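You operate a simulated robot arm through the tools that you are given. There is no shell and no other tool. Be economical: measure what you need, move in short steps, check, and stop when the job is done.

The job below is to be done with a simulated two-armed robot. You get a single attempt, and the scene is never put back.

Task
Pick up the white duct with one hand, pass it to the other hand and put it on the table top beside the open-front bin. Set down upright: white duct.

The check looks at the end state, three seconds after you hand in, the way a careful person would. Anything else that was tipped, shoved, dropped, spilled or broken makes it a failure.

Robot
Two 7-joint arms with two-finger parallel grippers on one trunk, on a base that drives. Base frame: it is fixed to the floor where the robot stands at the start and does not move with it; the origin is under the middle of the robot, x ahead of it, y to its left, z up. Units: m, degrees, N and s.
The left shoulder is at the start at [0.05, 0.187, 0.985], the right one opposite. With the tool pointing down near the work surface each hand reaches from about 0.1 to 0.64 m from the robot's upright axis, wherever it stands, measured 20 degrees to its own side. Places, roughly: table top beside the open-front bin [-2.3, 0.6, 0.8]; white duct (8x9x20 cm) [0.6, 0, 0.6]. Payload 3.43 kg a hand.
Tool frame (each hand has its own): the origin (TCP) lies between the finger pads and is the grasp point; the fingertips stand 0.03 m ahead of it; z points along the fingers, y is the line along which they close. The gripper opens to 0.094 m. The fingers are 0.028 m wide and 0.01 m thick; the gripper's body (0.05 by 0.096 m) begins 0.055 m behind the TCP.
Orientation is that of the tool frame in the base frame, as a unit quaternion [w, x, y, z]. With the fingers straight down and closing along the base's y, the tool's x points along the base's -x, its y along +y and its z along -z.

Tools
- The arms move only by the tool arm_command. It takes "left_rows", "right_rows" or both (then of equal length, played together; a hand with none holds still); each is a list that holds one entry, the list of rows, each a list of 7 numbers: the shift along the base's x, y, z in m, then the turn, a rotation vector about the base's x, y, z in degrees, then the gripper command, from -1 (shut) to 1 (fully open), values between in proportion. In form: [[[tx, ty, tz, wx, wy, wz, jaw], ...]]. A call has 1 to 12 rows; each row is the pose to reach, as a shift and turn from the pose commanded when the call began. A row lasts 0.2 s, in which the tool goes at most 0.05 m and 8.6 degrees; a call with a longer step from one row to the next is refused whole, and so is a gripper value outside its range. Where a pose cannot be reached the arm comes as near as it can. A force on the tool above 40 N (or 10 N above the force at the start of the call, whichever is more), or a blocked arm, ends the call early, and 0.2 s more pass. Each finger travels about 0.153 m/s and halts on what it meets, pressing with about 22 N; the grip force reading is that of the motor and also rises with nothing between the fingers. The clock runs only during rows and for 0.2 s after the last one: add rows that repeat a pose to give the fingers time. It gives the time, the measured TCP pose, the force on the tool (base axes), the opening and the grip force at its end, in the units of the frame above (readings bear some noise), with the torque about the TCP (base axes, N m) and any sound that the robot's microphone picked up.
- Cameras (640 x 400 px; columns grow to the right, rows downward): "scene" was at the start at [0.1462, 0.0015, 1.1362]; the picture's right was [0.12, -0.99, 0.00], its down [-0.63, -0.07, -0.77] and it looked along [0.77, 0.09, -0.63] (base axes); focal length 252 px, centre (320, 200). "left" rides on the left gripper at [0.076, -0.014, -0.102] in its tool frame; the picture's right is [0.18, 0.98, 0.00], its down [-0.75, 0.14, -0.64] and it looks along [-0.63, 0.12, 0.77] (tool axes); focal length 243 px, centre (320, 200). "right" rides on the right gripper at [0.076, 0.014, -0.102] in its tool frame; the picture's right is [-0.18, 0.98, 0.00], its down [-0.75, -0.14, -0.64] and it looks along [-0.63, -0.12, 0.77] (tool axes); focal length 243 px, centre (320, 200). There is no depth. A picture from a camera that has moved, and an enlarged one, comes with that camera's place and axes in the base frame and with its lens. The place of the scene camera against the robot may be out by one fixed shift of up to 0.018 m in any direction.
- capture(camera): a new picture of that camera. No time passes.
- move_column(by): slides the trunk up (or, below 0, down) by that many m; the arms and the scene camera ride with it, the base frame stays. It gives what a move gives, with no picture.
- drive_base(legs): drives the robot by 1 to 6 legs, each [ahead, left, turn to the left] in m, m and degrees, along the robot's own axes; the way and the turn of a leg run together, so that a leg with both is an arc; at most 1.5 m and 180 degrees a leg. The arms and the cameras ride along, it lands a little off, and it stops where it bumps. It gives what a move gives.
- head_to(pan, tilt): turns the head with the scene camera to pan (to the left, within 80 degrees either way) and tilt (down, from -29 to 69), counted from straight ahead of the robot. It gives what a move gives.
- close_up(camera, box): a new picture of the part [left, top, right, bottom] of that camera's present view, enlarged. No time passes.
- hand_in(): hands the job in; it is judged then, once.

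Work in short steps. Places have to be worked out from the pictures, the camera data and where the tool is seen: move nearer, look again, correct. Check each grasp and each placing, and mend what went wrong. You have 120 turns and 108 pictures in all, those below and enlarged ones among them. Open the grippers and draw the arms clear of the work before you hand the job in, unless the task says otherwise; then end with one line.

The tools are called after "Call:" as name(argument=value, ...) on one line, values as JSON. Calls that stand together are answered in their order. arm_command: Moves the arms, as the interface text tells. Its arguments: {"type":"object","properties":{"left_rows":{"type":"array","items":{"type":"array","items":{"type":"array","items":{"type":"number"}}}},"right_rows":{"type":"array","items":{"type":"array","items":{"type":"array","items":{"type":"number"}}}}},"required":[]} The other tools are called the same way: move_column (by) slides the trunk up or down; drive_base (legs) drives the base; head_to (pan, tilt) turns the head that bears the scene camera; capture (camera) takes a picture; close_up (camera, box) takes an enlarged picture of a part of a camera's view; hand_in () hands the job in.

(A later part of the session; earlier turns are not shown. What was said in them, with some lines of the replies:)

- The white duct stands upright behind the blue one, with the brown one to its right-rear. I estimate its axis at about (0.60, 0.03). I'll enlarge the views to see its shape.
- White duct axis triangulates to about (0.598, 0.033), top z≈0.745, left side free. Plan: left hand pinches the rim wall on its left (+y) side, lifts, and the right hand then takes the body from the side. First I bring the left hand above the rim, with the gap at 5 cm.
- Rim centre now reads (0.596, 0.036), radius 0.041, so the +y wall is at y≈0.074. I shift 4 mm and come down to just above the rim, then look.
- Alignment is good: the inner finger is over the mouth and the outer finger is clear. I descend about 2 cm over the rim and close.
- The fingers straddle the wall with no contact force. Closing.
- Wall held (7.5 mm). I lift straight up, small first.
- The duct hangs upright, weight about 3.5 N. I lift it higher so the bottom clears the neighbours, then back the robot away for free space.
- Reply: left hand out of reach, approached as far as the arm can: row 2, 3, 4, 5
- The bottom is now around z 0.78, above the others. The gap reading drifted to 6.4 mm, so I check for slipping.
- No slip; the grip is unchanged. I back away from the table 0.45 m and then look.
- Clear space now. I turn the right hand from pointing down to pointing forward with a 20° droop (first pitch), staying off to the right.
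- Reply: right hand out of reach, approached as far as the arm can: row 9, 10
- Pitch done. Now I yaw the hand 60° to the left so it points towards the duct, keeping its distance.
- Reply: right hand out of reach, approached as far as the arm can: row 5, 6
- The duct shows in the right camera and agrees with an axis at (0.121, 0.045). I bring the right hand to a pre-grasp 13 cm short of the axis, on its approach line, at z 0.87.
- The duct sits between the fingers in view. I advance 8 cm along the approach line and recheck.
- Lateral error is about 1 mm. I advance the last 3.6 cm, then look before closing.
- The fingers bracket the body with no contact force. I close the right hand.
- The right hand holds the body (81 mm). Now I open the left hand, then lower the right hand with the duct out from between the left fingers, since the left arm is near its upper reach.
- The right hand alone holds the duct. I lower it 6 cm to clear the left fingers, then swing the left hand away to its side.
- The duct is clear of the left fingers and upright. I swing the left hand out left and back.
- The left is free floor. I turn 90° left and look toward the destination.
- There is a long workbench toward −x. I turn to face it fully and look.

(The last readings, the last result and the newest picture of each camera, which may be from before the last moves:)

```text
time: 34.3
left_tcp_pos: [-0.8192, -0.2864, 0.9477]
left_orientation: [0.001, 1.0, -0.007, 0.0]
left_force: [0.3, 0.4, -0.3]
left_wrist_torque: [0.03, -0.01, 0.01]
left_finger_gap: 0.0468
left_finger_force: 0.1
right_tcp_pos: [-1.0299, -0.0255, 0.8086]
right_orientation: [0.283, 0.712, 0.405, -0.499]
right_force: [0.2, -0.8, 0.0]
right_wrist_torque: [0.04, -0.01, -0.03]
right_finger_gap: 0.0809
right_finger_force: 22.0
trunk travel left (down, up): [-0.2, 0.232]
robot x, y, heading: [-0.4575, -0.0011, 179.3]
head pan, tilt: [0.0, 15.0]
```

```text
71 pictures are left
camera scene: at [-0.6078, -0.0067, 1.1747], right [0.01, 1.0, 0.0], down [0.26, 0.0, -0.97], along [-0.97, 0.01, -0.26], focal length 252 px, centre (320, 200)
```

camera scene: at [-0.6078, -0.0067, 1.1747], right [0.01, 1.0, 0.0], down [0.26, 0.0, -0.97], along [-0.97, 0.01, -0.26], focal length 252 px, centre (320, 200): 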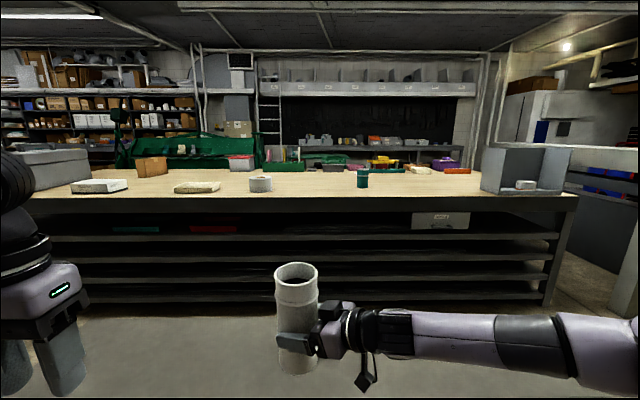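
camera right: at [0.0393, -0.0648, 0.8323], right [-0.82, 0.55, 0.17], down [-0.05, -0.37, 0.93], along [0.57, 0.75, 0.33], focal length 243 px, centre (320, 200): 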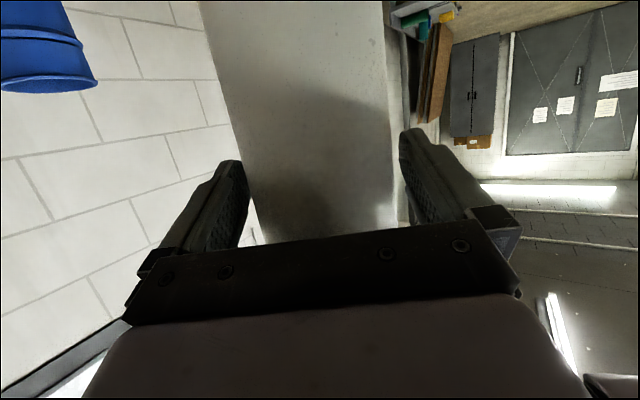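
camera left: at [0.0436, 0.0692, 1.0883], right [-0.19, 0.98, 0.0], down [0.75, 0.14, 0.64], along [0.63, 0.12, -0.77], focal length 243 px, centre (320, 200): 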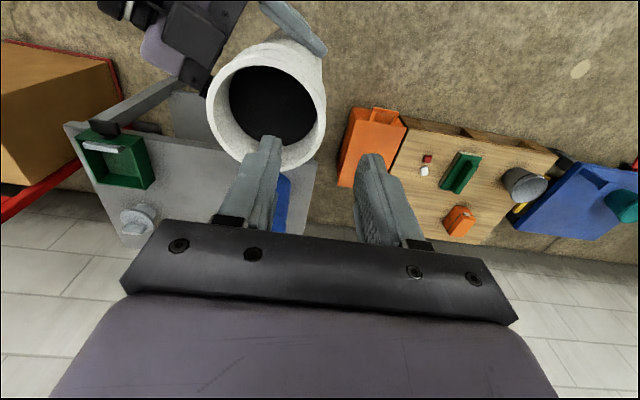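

A workbench lies ahead, with a grey open-fronted box at its right end holding something small. I enlarge to identify things on it.

Call:
close_up(camera="scene", box=[340, 110, 600, 230])

Call:
close_up(camera="scene", box=[0, 110, 300, 230])

```text
2.46 times, centred on (470, 170) of scene
camera zoom: at [-0.6078, -0.0067, 1.1747], right [0.01, 1.0, 0.0], down [0.26, 0.0, -0.97], along [-0.97, 0.01, -0.26], focal length 620 px, centre (-49, 274)
```

zoom: 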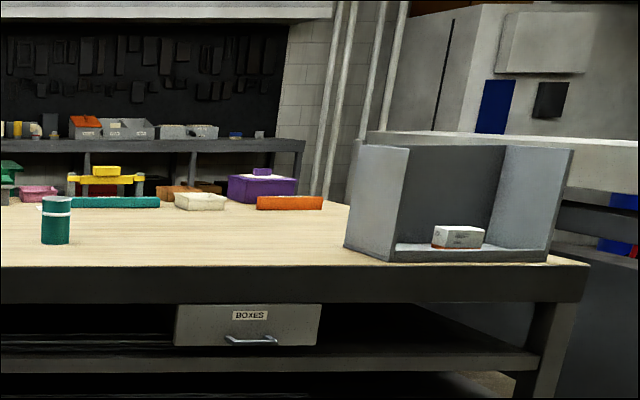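

```text
2.13 times, centred on (150, 170) of scene
camera zoom: at [-0.6078, -0.0067, 1.1747], right [0.01, 1.0, 0.0], down [0.26, 0.0, -0.97], along [-0.97, 0.01, -0.26], focal length 537 px, centre (683, 264)
```

zoom: 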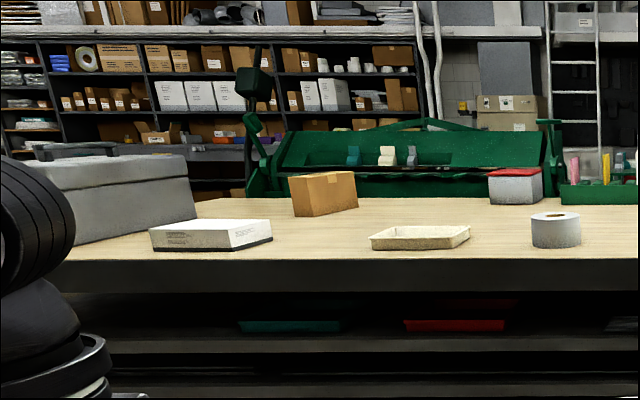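

The grey box at the right end is the open-front bin; there is free tabletop between it and the teal cup. I estimate the bench top at z≈0.8, its front edge x≈−2.08, and the bin's near side at y≈1.07. I raise the trunk so the duct clears the top, then drive closer and to the right.

Call:
move_column(by=0.2)

Call:
drive_base(legs=[[0.65, -0.82, 0.7]])

Call:
head_to(pan=0, tilt=25)

Call:
capture(camera="scene")

```text
time: 36.5
left_tcp_pos: [-0.8192, -0.2867, 1.1466]
left_orientation: [0.0, 1.0, -0.006, 0.0]
left_force: [-0.4, -0.1, -0.1]
left_wrist_torque: [-0.01, -0.01, -0.01]
left_finger_gap: 0.0474
left_finger_force: 0.1
right_tcp_pos: [-1.0292, -0.0251, 1.0076]
right_orientation: [0.282, 0.712, 0.404, -0.5]
right_force: [-0.4, -0.2, -2.9]
right_wrist_torque: [0.02, -0.01, 0.02]
right_finger_gap: 0.081
right_finger_force: 21.5
trunk travel left (down, up): [-0.4, 0.032]
robot x, y, heading: [-0.4544, -0.0015, 179.2]
head pan, tilt: [0.0, 15.0]
```

```text
time: 41.9
left_tcp_pos: [-1.4685, 0.5195, 1.1472]
left_orientation: [0.0, 1.0, 0.004, 0.0]
left_force: [0.1, 0.4, -0.8]
left_wrist_torque: [0.02, -0.02, -0.04]
left_finger_gap: 0.0471
left_finger_force: 0.0
right_tcp_pos: [-1.6851, 0.7753, 1.0085]
right_orientation: [0.288, 0.708, 0.413, -0.496]
right_force: [-0.4, -0.8, -2.6]
right_wrist_torque: [0.07, -0.02, -0.03]
right_finger_gap: 0.0794
right_finger_force: 22.5
trunk travel left (down, up): [-0.4, 0.032]
robot x, y, heading: [-1.1121, 0.8141, -179.7]
head pan, tilt: [0.0, 15.0]
```

```text
time: 42.6
left_tcp_pos: [-1.4695, 0.5192, 1.1467]
left_orientation: [0.0, 1.0, 0.005, 0.0]
left_force: [0.0, -0.1, -0.1]
left_wrist_torque: [0.02, -0.02, -0.04]
left_finger_gap: 0.0468
left_finger_force: 0.1
right_tcp_pos: [-1.6853, 0.776, 1.0081]
right_orientation: [0.288, 0.708, 0.413, -0.496]
right_force: [-0.9, 1.4, -2.2]
right_wrist_torque: [0.03, -0.02, 0.01]
right_finger_gap: 0.0794
right_finger_force: 22.5
trunk travel left (down, up): [-0.4, 0.032]
robot x, y, heading: [-1.1167, 0.8111, -179.7]
head pan, tilt: [0.0, 25.0]
```

```text
68 pictures are left
camera scene: at [-1.2621, 0.8048, 1.3585], right [-0.01, 1.0, 0.0], down [0.42, 0.0, -0.91], along [-0.91, -0.01, -0.42], focal length 252 px, centre (320, 200)
```

scene: 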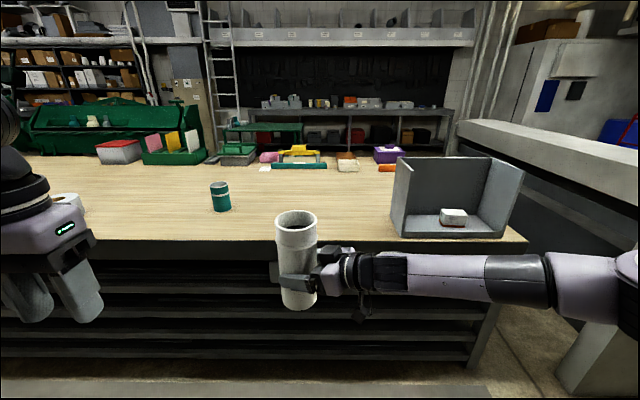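

Bench top z≈0.8 and edge x≈−2.09 are confirmed; the bin's left side is at y≈1.12, about 0.3 m tall. The right forearm currently comes from the bin's side, so I yaw the hand to point more forward before approaching.

Call:
arm_command(right_rows=[[[0, 0.015, 0, 0, 0, -6, -1], [0, 0.03, 0, 0, 0, -12, -1], [0, 0.045, 0, 0, 0, -18, -1], [0, 0.06, 0, 0, 0, -24, -1], [0, 0.07, 0, 0, 0, -30, -1], [0, 0.08, 0, 0, 0, -36, -1], [0, 0.08, 0, 0, 0, -36, -1]]])

Call:
capture(camera="scene")

Call:
capture(camera="right")

```text
time: 44.2
left_tcp_pos: [-1.4687, 0.5188, 1.1471]
left_orientation: [-0.001, 1.0, 0.004, -0.001]
left_force: [-0.2, -0.4, -0.9]
left_wrist_torque: [-0.04, 0.02, -0.03]
left_finger_gap: 0.047
left_finger_force: 0.1
right_tcp_pos: [-1.6858, 0.8784, 0.9915]
right_orientation: [0.167, 0.789, 0.187, -0.56]
right_force: [-0.1, 0.7, -1.7]
right_wrist_torque: [0.03, -0.07, 0.04]
right_finger_gap: 0.0794
right_finger_force: 21.8
right hand out of reach, approached as far as the arm can: row 5, 6, 7
trunk travel left (down, up): [-0.4, 0.032]
robot x, y, heading: [-1.1154, 0.8138, -179.3]
head pan, tilt: [0.0, 25.0]
```

```text
67 pictures are left
camera scene: at [-1.2617, 0.8054, 1.3585], right [-0.01, 1.0, 0.0], down [0.42, 0.0, -0.91], along [-0.91, -0.01, -0.42], focal length 252 px, centre (320, 200)
```

scene: 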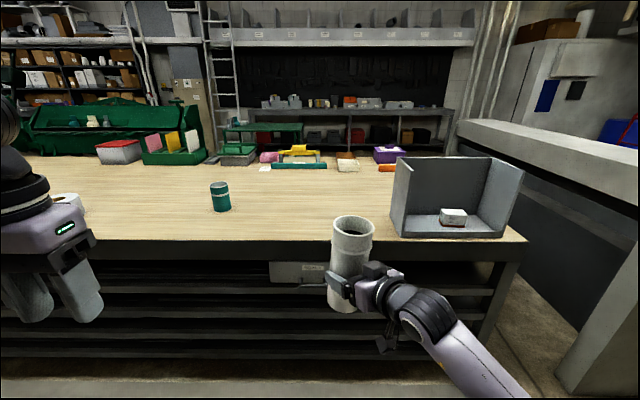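

```text
66 pictures are left
camera right: at [-1.5718, 0.9206, 0.9528], right [0.41, -0.88, 0.23], down [0.23, 0.34, 0.91], along [-0.88, -0.32, 0.35], focal length 243 px, centre (320, 200)
```

right: 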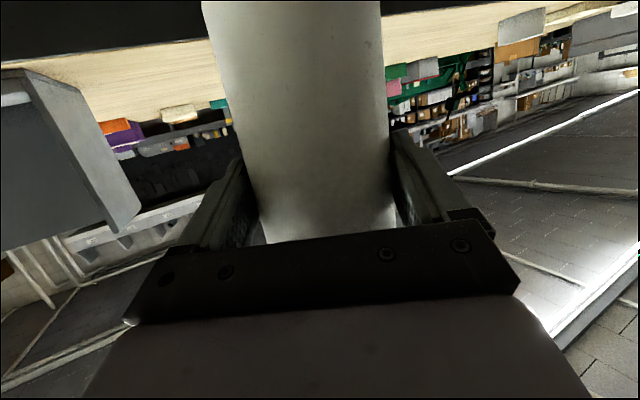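

The arm neared a joint limit, leaving the duct leaning about 3°. I yaw back 12°, which was reachable, and check upright.

Call:
arm_command(right_rows=[[[0, -0.01, 0, 0, 0, 4, -1], [0, -0.02, 0, 0, 0, 8, -1], [0, -0.02, 0, 0, 0, 12, -1], [0, -0.02, 0, 0, 0, 12, -1]]])

Call:
close_up(camera="scene", box=[240, 160, 440, 340])

```text
time: 45.2
left_tcp_pos: [-1.4682, 0.5193, 1.146]
left_orientation: [0.0, 1.0, 0.005, 0.0]
left_force: [0.2, 0.4, -0.3]
left_wrist_torque: [0.02, -0.02, 0.0]
left_finger_gap: 0.047
left_finger_force: 0.1
right_tcp_pos: [-1.6856, 0.8572, 0.9905]
right_orientation: [0.223, 0.766, 0.267, -0.541]
right_force: [-0.1, -1.0, -2.2]
right_wrist_torque: [0.02, -0.05, -0.02]
right_finger_gap: 0.0794
right_finger_force: 21.8
trunk travel left (down, up): [-0.4, 0.032]
robot x, y, heading: [-1.1154, 0.8147, -179.5]
head pan, tilt: [0.0, 25.0]
```

```text
2.22 times, centred on (340, 250) of scene
camera zoom: at [-1.2621, 0.8047, 1.3584], right [-0.01, 1.0, 0.0], down [0.42, 0.0, -0.91], along [-0.91, -0.01, -0.42], focal length 560 px, centre (276, 89)
```

zoom: 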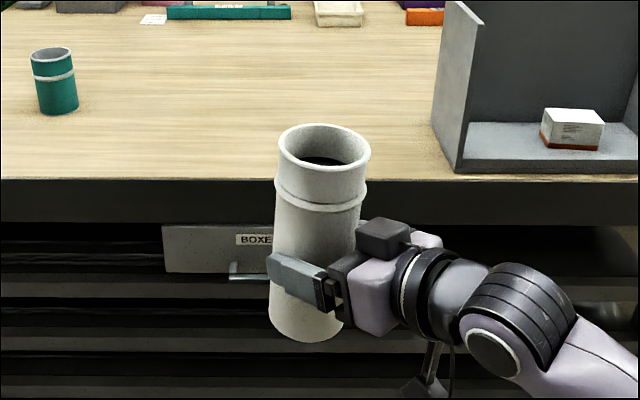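

The duct leans 3.3° toward +y, both in the readings and in the picture. I correct with +3.3° about x and +0.7° about y.

Call:
arm_command(right_rows=[[[0, 0, 0.005, 1.7, 0.4, 0, -1], [0, 0, 0.01, 3.3, 0.7, 0, -1], [0, 0, 0.01, 3.3, 0.7, 0, -1]]])

Call:
close_up(camera="scene", box=[240, 160, 440, 340])

```text
time: 46.0
left_tcp_pos: [-1.4689, 0.5198, 1.1462]
left_orientation: [0.0, 1.0, 0.004, 0.001]
left_force: [0.6, 0.3, -0.2]
left_wrist_torque: [0.02, 0.05, -0.01]
left_finger_gap: 0.0469
left_finger_force: 0.1
right_tcp_pos: [-1.6861, 0.8562, 1.0013]
right_orientation: [0.199, 0.769, 0.284, -0.537]
right_force: [-0.1, 0.0, -3.6]
right_wrist_torque: [0.06, -0.05, 0.01]
right_finger_gap: 0.0789
right_finger_force: 21.5
trunk travel left (down, up): [-0.4, 0.032]
robot x, y, heading: [-1.1168, 0.8224, -179.5]
head pan, tilt: [0.0, 25.0]
```

```text
2.22 times, centred on (340, 250) of scene
camera zoom: at [-1.2622, 0.8048, 1.3584], right [-0.01, 1.0, 0.0], down [0.42, 0.0, -0.91], along [-0.91, -0.01, -0.42], focal length 560 px, centre (276, 89)
```

zoom: 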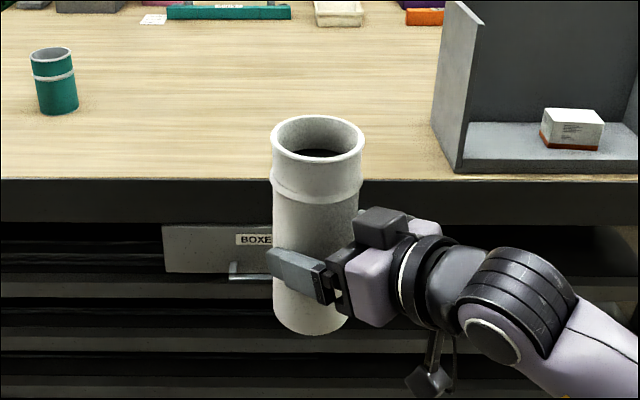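

The duct now stands vertical in the hand, bottom at about z 0.912. I drive 0.40 m straight ahead and look again.

Call:
drive_base(legs=[[0.4, 0, -0.5]])

Call:
head_to(pan=-10, tilt=40)

Call:
capture(camera="scene")

```text
time: 48.5
left_tcp_pos: [-1.8628, 0.5205, 1.1462]
left_orientation: [0.001, 1.0, 0.002, 0.0]
left_force: [-0.9, -0.2, 0.5]
left_wrist_torque: [0.01, -0.03, 0.0]
left_finger_gap: 0.047
left_finger_force: 0.3
right_tcp_pos: [-2.0778, 0.8584, 1.0009]
right_orientation: [0.198, 0.77, 0.282, -0.537]
right_force: [0.5, -0.7, -2.3]
right_wrist_torque: [0.03, -0.03, 0.01]
right_finger_gap: 0.0792
right_finger_force: 22.1
trunk travel left (down, up): [-0.4, 0.032]
robot x, y, heading: [-1.507, 0.8135, -179.9]
head pan, tilt: [0.0, 25.0]
```

```text
time: 49.2
left_tcp_pos: [-1.8624, 0.5211, 1.146]
left_orientation: [0.0, 1.0, 0.001, 0.0]
left_force: [-0.8, -0.1, 0.5]
left_wrist_torque: [-0.01, 0.02, -0.04]
left_finger_gap: 0.0471
left_finger_force: 0.1
right_tcp_pos: [-2.0784, 0.8595, 1.0001]
right_orientation: [0.197, 0.77, 0.281, -0.538]
right_force: [-0.1, -0.4, -2.9]
right_wrist_torque: [0.02, -0.02, 0.03]
right_finger_gap: 0.0792
right_finger_force: 22.1
trunk travel left (down, up): [-0.4, 0.032]
robot x, y, heading: [-1.5097, 0.8131, -179.8]
head pan, tilt: [-10.0, 40.0]
```

```text
63 pictures are left
camera scene: at [-1.6462, 0.8184, 1.3352], right [0.17, 0.99, 0.0], down [0.63, -0.11, -0.77], along [-0.76, 0.13, -0.64], focal length 252 px, centre (320, 200)
```

scene: 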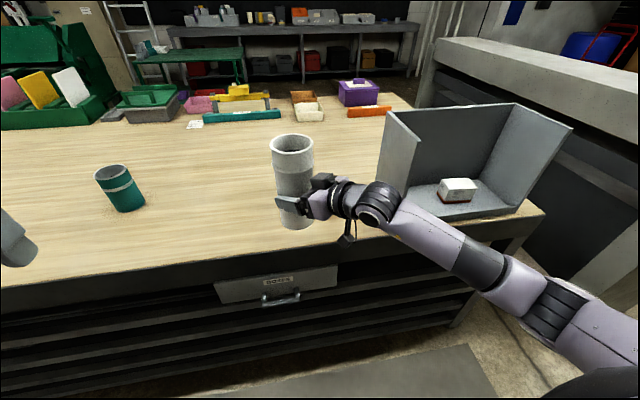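

Still well clear of the bin. Drive 0.12 m more to bring the duct about 12 cm inside the table edge.

Call:
drive_base(legs=[[0.12, 0, 0]])

Call:
capture(camera="scene")

Call:
capture(camera="right")

```text
time: 50.5
left_tcp_pos: [-1.9813, 0.5193, 1.1453]
left_orientation: [0.0, 1.0, 0.002, 0.001]
left_force: [-0.6, -0.9, -0.7]
left_wrist_torque: [-0.01, -0.02, 0.0]
left_finger_gap: 0.0473
left_finger_force: 0.2
right_tcp_pos: [-2.1966, 0.8581, 1.0007]
right_orientation: [0.198, 0.77, 0.282, -0.537]
right_force: [-0.5, 0.3, -3.4]
right_wrist_torque: [0.01, -0.04, 0.01]
right_finger_gap: 0.0791
right_finger_force: 21.9
trunk travel left (down, up): [-0.4, 0.032]
robot x, y, heading: [-1.624, 0.814, -180.0]
head pan, tilt: [-10.0, 40.0]
```

```text
62 pictures are left
camera scene: at [-1.7657, 0.8178, 1.335], right [0.17, 0.99, 0.0], down [0.63, -0.11, -0.77], along [-0.75, 0.13, -0.64], focal length 252 px, centre (320, 200)
```

scene: 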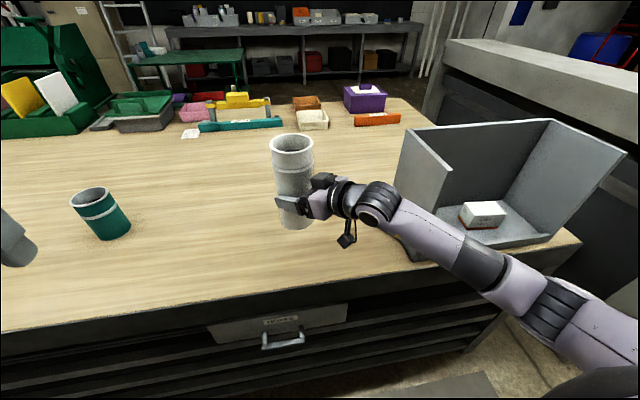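

```text
61 pictures are left
camera right: at [-2.0945, 0.9245, 0.9647], right [0.59, -0.79, 0.17], down [0.17, 0.33, 0.93], along [-0.79, -0.52, 0.33], focal length 243 px, centre (320, 200)
```

right: 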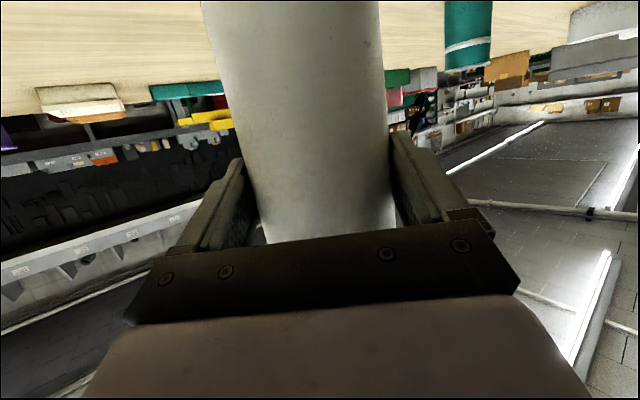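

Duct bottom is about 11 cm above the top with clear surroundings (bin side at y≈1.13, duct at 0.85). I lower the trunk 8.5 cm.

Call:
move_column(by=-0.085)

Call:
capture(camera="scene")

Call:
close_up(camera="scene", box=[220, 100, 420, 270])

```text
time: 51.7
left_tcp_pos: [-1.982, 0.5191, 1.0608]
left_orientation: [0.001, 1.0, 0.002, 0.0]
left_force: [0.5, 0.1, -0.1]
left_wrist_torque: [0.0, 0.01, -0.01]
left_finger_gap: 0.0472
left_finger_force: 0.0
right_tcp_pos: [-2.1967, 0.8578, 0.9168]
right_orientation: [0.197, 0.77, 0.281, -0.538]
right_force: [0.0, 0.2, -2.5]
right_wrist_torque: [0.02, -0.05, 0.02]
right_finger_gap: 0.0789
right_finger_force: 21.9
trunk travel left (down, up): [-0.315, 0.117]
robot x, y, heading: [-1.6246, 0.8116, -179.8]
head pan, tilt: [-10.0, 40.0]
```

```text
60 pictures are left
camera scene: at [-1.7646, 0.8179, 1.2502], right [0.17, 0.99, 0.0], down [0.63, -0.11, -0.77], along [-0.75, 0.13, -0.64], focal length 252 px, centre (320, 200)
```

scene: 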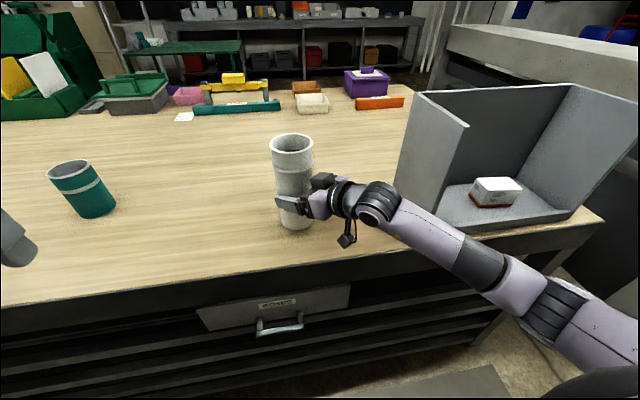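

```text
2.35 times, centred on (320, 185) of scene
camera zoom: at [-1.7646, 0.8179, 1.2502], right [0.17, 0.99, 0.0], down [0.63, -0.11, -0.77], along [-0.75, 0.13, -0.64], focal length 592 px, centre (320, 235)
```

zoom: 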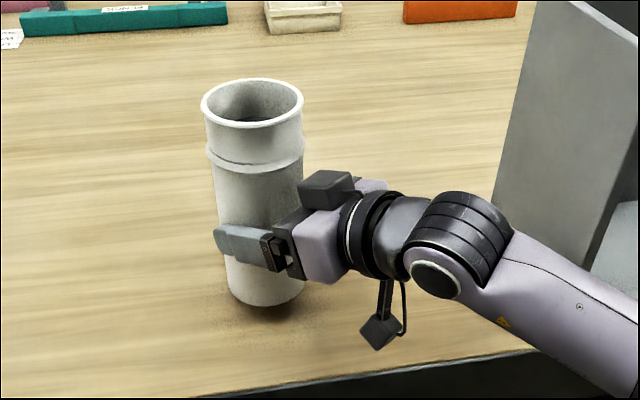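

The duct hangs vertical with a small gap to its shadow. I lower in small steps, watching the force.

Call:
arm_command(right_rows=[[[0, 0, -0.005, 0, 0, 0, -1], [0, 0, -0.01, 0, 0, 0, -1], [0, 0, -0.015, 0, 0, 0, -1], [0, 0, -0.02, 0, 0, 0, -1], [0, 0, -0.02, 0, 0, 0, -1]]])

Call:
close_up(camera="scene", box=[220, 100, 420, 270])

```text
time: 52.9
left_tcp_pos: [-1.9813, 0.519, 1.0617]
left_orientation: [0.0, 1.0, 0.002, -0.001]
left_force: [0.3, 0.2, 0.5]
left_wrist_torque: [0.01, -0.01, -0.02]
left_finger_gap: 0.0472
left_finger_force: 0.2
right_tcp_pos: [-2.1958, 0.8577, 0.8968]
right_orientation: [0.198, 0.769, 0.282, -0.538]
right_force: [-0.8, 0.0, -2.9]
right_wrist_torque: [0.03, -0.06, 0.0]
right_finger_gap: 0.0791
right_finger_force: 21.7
trunk travel left (down, up): [-0.315, 0.117]
robot x, y, heading: [-1.6265, 0.8119, -179.7]
head pan, tilt: [-10.0, 40.0]
```

```text
2.35 times, centred on (320, 185) of scene
camera zoom: at [-1.7648, 0.8179, 1.2501], right [0.17, 0.99, 0.0], down [0.63, -0.11, -0.77], along [-0.75, 0.13, -0.64], focal length 592 px, centre (320, 235)
```

zoom: 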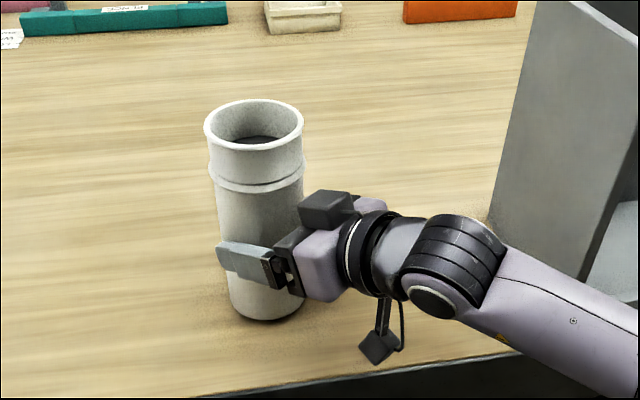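

Close but still carrying the full weight. I continue down in 2.5 mm steps until the force changes.

Call:
arm_command(right_rows=[[[0, 0, -0.002, 0, 0, 0, -1], [0, 0, -0.004, 0, 0, 0, -1], [0, 0, -0.006, 0, 0, 0, -1], [0, 0, -0.006, 0, 0, 0, -1]]])

Call:
close_up(camera="scene", box=[260, 180, 360, 265])

```text
time: 53.9
left_tcp_pos: [-1.9807, 0.5201, 1.0616]
left_orientation: [0.0, 1.0, 0.002, -0.001]
left_force: [0.0, -0.7, -0.6]
left_wrist_torque: [0.03, 0.0, 0.02]
left_finger_gap: 0.047
left_finger_force: 0.1
right_tcp_pos: [-2.1961, 0.8566, 0.8893]
right_orientation: [0.199, 0.769, 0.283, -0.537]
right_force: [0.3, 0.4, -2.1]
right_wrist_torque: [0.01, -0.02, 0.02]
right_finger_gap: 0.079
right_finger_force: 22.2
trunk travel left (down, up): [-0.315, 0.117]
robot x, y, heading: [-1.6233, 0.8135, -179.6]
head pan, tilt: [-10.0, 40.0]
```

```text
4.71 times, centred on (310, 222) of scene
camera zoom: at [-1.7648, 0.8179, 1.2501], right [0.17, 0.99, 0.0], down [0.63, -0.11, -0.77], along [-0.75, 0.13, -0.64], focal length 1185 px, centre (367, 94)
```

zoom: 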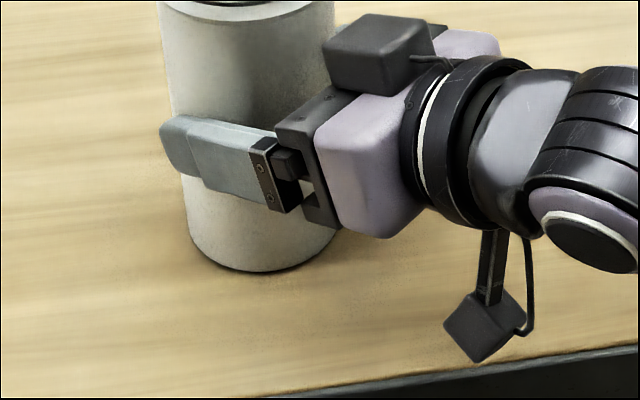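

Nearly down; two more small 2 mm descents.

Call:
arm_command(right_rows=[[[0, 0, -0.002, 0, 0, 0, -1], [0, 0, -0.004, 0, 0, 0, -1], [0, 0, -0.004, 0, 0, 0, -1]]])

Call:
close_up(camera="scene", box=[260, 180, 360, 265])

```text
time: 54.7
left_tcp_pos: [-1.9813, 0.5202, 1.0615]
left_orientation: [-0.001, 1.0, 0.002, 0.0]
left_force: [0.0, -0.1, 0.6]
left_wrist_torque: [-0.01, 0.01, 0.03]
left_finger_gap: 0.0466
left_finger_force: 0.0
right_tcp_pos: [-2.1959, 0.857, 0.8871]
right_orientation: [0.198, 0.768, 0.282, -0.539]
right_force: [1.3, 0.9, 2.6]
right_wrist_torque: [-0.06, 0.14, -0.01]
right_finger_gap: 0.079
right_finger_force: 22.0
trunk travel left (down, up): [-0.315, 0.117]
robot x, y, heading: [-1.6289, 0.813, -179.9]
head pan, tilt: [-10.0, 40.0]
```

```text
4.71 times, centred on (310, 222) of scene
camera zoom: at [-1.7642, 0.8179, 1.2503], right [0.17, 0.99, 0.0], down [0.63, -0.11, -0.77], along [-0.76, 0.13, -0.64], focal length 1185 px, centre (367, 94)
```

zoom: 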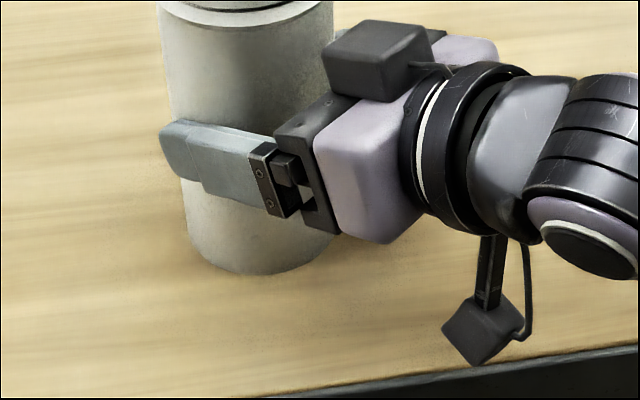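

The force turned from −2.9 to +2.6 N, so the duct rests on the table. I open the right hand.

Call:
arm_command(right_rows=[[[0, 0, 0, 0, 0, 0, 0.75], [0, 0, 0, 0, 0, 0, 1], [0, 0, 0, 0, 0, 0, 1], [0, 0, 0, 0, 0, 0, 1]]])

Call:
capture(camera="right")

Call:
close_up(camera="scene", box=[220, 100, 420, 270])

```text
time: 55.7
left_tcp_pos: [-1.9811, 0.5198, 1.0621]
left_orientation: [0.0, 1.0, 0.002, -0.001]
left_force: [-0.1, -0.1, 0.0]
left_wrist_torque: [0.01, -0.02, 0.0]
left_finger_gap: 0.0474
left_finger_force: 0.1
right_tcp_pos: [-2.1967, 0.8569, 0.886]
right_orientation: [0.198, 0.769, 0.282, -0.538]
right_force: [0.4, 0.2, -0.3]
right_wrist_torque: [0.0, 0.01, 0.01]
right_finger_gap: 0.0939
right_finger_force: 0.1
trunk travel left (down, up): [-0.315, 0.117]
robot x, y, heading: [-1.6278, 0.812, -179.8]
head pan, tilt: [-10.0, 40.0]
```

```text
55 pictures are left
camera right: at [-2.0941, 0.9243, 0.8502], right [0.59, -0.79, 0.17], down [0.17, 0.33, 0.93], along [-0.79, -0.52, 0.33], focal length 243 px, centre (320, 200)
```

right: 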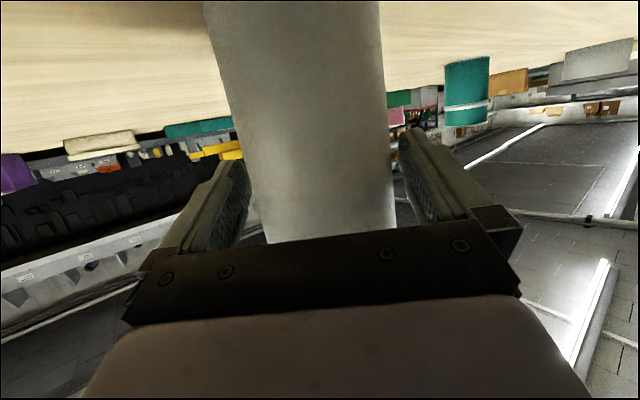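

```text
2.35 times, centred on (320, 185) of scene
camera zoom: at [-1.7645, 0.8178, 1.2502], right [0.17, 0.99, 0.0], down [0.63, -0.11, -0.77], along [-0.75, 0.13, -0.64], focal length 592 px, centre (320, 235)
```

zoom: 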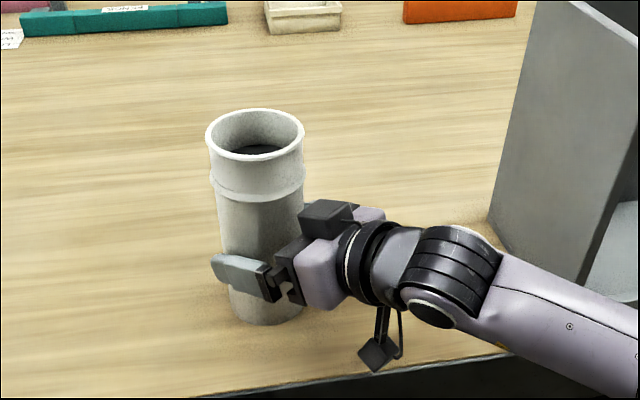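

The duct stands free, fingers clear on both sides. I back the hand out along its own axis, in small steps.

Call:
arm_command(right_rows=[[[0.008, 0.007, 0, 0, 0, 0, 1], [0.019, 0.016, 0, 0, 0, 0, 1], [0.03, 0.026, 0, 0, 0, 0, 1], [0.03, 0.026, 0, 0, 0, 0, 1]]])

Call:
capture(camera="right")

Call:
close_up(camera="scene", box=[220, 100, 420, 270])

```text
time: 56.7
left_tcp_pos: [-1.9813, 0.5191, 1.0622]
left_orientation: [0.0, 1.0, 0.002, 0.0]
left_force: [0.0, -0.1, -0.8]
left_wrist_torque: [-0.02, -0.02, 0.03]
left_finger_gap: 0.0471
left_finger_force: 0.0
right_tcp_pos: [-2.1669, 0.8844, 0.8856]
right_orientation: [0.198, 0.77, 0.282, -0.538]
right_force: [-0.6, -0.4, 0.4]
right_wrist_torque: [-0.02, 0.01, -0.03]
right_finger_gap: 0.0941
right_finger_force: 0.1
trunk travel left (down, up): [-0.315, 0.117]
robot x, y, heading: [-1.6248, 0.8146, -179.8]
head pan, tilt: [-10.0, 40.0]
```

```text
53 pictures are left
camera right: at [-2.0645, 0.9507, 0.8499], right [0.59, -0.79, 0.17], down [0.17, 0.33, 0.93], along [-0.79, -0.52, 0.33], focal length 243 px, centre (320, 200)
```

right: 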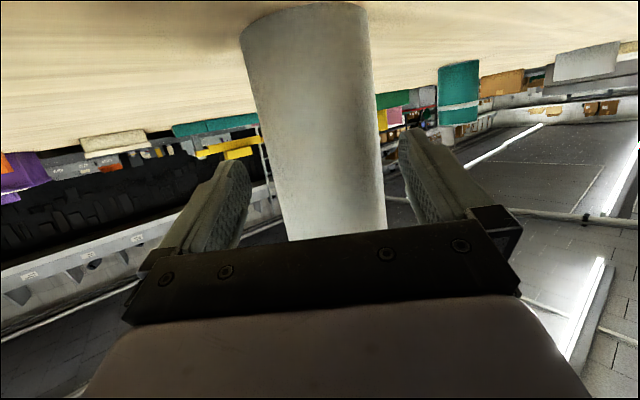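

```text
2.35 times, centred on (320, 185) of scene
camera zoom: at [-1.7645, 0.8178, 1.2502], right [0.17, 0.99, 0.0], down [0.63, -0.11, -0.77], along [-0.75, 0.13, -0.64], focal length 592 px, centre (320, 235)
```

zoom: 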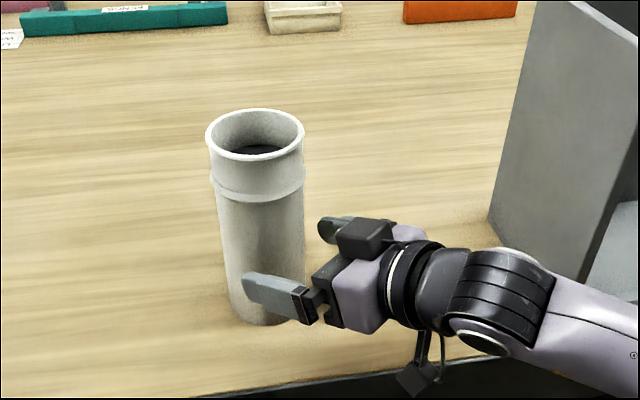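

The duct did not move. I continue 5 cm more along the same line.

Call:
arm_command(right_rows=[[[0.012, 0.01, 0, 0, 0, 0, 1], [0.025, 0.021, 0, 0, 0, 0, 1], [0.04, 0.034, 0, 0, 0, 0, 1], [0.04, 0.034, 0, 0, 0, 0, 1]]])

Call:
capture(camera="scene")

```text
time: 57.7
left_tcp_pos: [-1.9812, 0.5194, 1.0618]
left_orientation: [0.0, 1.0, 0.001, 0.0]
left_force: [0.0, -0.8, 0.2]
left_wrist_torque: [-0.02, -0.01, -0.01]
left_finger_gap: 0.0471
left_finger_force: 0.1
right_tcp_pos: [-2.1266, 0.9191, 0.8857]
right_orientation: [0.199, 0.769, 0.283, -0.538]
right_force: [-0.4, -0.5, -0.4]
right_wrist_torque: [0.03, -0.01, 0.01]
right_finger_gap: 0.0941
right_finger_force: 0.0
trunk travel left (down, up): [-0.315, 0.117]
robot x, y, heading: [-1.6208, 0.813, -179.8]
head pan, tilt: [-10.0, 40.0]
```

```text
51 pictures are left
camera scene: at [-1.7645, 0.8178, 1.2502], right [0.17, 0.99, 0.0], down [0.63, -0.11, -0.77], along [-0.75, 0.13, -0.64], focal length 252 px, centre (320, 200)
```

scene: 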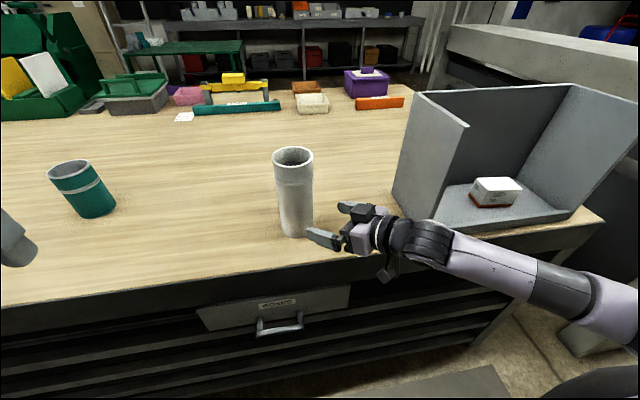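

The hand is clear of the duct. I drive straight back 0.4 m and take a final look.

Call:
drive_base(legs=[[-0.4, 0, 0]])

Call:
head_to(pan=0, tilt=25)

Call:
capture(camera="scene")

```text
time: 60.2
left_tcp_pos: [-1.5808, 0.5213, 1.0628]
left_orientation: [0.001, 1.0, 0.001, 0.0]
left_force: [0.0, 0.5, -0.5]
left_wrist_torque: [0.0, 0.01, 0.01]
left_finger_gap: 0.0469
left_finger_force: 0.1
right_tcp_pos: [-1.7257, 0.9212, 0.886]
right_orientation: [0.199, 0.769, 0.283, -0.538]
right_force: [-0.3, 0.7, 0.6]
right_wrist_torque: [-0.01, 0.02, 0.01]
right_finger_gap: 0.0941
right_finger_force: 0.0
trunk travel left (down, up): [-0.315, 0.117]
robot x, y, heading: [-1.2229, 0.8147, -179.7]
head pan, tilt: [-10.0, 40.0]
```

```text
time: 60.9
left_tcp_pos: [-1.5805, 0.5215, 1.0626]
left_orientation: [0.0, 1.0, 0.002, 0.0]
left_force: [-0.9, -0.1, 0.4]
left_wrist_torque: [0.0, -0.02, 0.01]
left_finger_gap: 0.0471
left_finger_force: 0.0
right_tcp_pos: [-1.7264, 0.9197, 0.8855]
right_orientation: [0.198, 0.769, 0.282, -0.538]
right_force: [-0.6, -0.3, 1.3]
right_wrist_torque: [0.01, 0.0, 0.0]
right_finger_gap: 0.094
right_finger_force: 0.0
trunk travel left (down, up): [-0.315, 0.117]
robot x, y, heading: [-1.2248, 0.8124, -180.0]
head pan, tilt: [0.0, 25.0]
```

```text
50 pictures are left
camera scene: at [-1.3718, 0.8046, 1.2734], right [0.0, 1.0, 0.0], down [0.42, 0.0, -0.91], along [-0.91, 0.0, -0.42], focal length 252 px, centre (320, 200)
```

scene: 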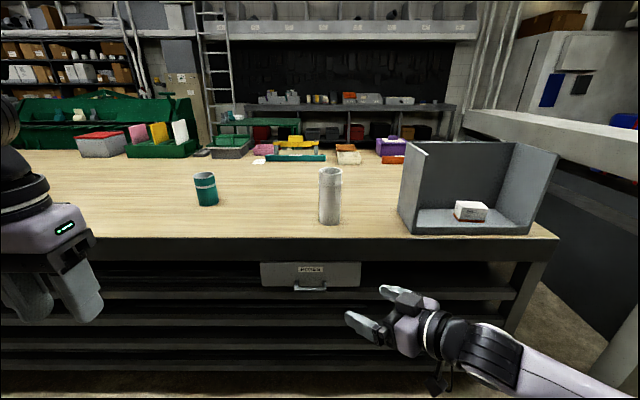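

The duct stands upright on the bench beside the bin and nothing else has moved. I open the left gripper fully, then hand in.

Call:
arm_command(left_rows=[[[0, 0, 0, 0, 0, 0, 1], [0, 0, 0, 0, 0, 0, 1]]])

Call:
hand_in()

```text
time: 61.5
left_tcp_pos: [-1.5802, 0.5207, 1.0623]
left_orientation: [0.0, 1.0, 0.002, 0.001]
left_force: [-0.5, -0.8, 0.9]
left_wrist_torque: [-0.02, -0.02, 0.0]
left_finger_gap: 0.094
left_finger_force: 0.1
right_tcp_pos: [-1.727, 0.9203, 0.8858]
right_orientation: [0.199, 0.769, 0.282, -0.538]
right_force: [0.2, 0.0, -0.2]
right_wrist_torque: [-0.04, -0.01, 0.0]
right_finger_gap: 0.0939
right_finger_force: 0.0
trunk travel left (down, up): [-0.315, 0.117]
robot x, y, heading: [-1.2226, 0.8157, -179.6]
head pan, tilt: [0.0, 25.0]
```

```text
The job is handed in.
```

The left hand picked up the white duct and passed it to the right hand, which set it upright on the table top beside the open-front bin; both grippers are open and clear, and the job is handed in.
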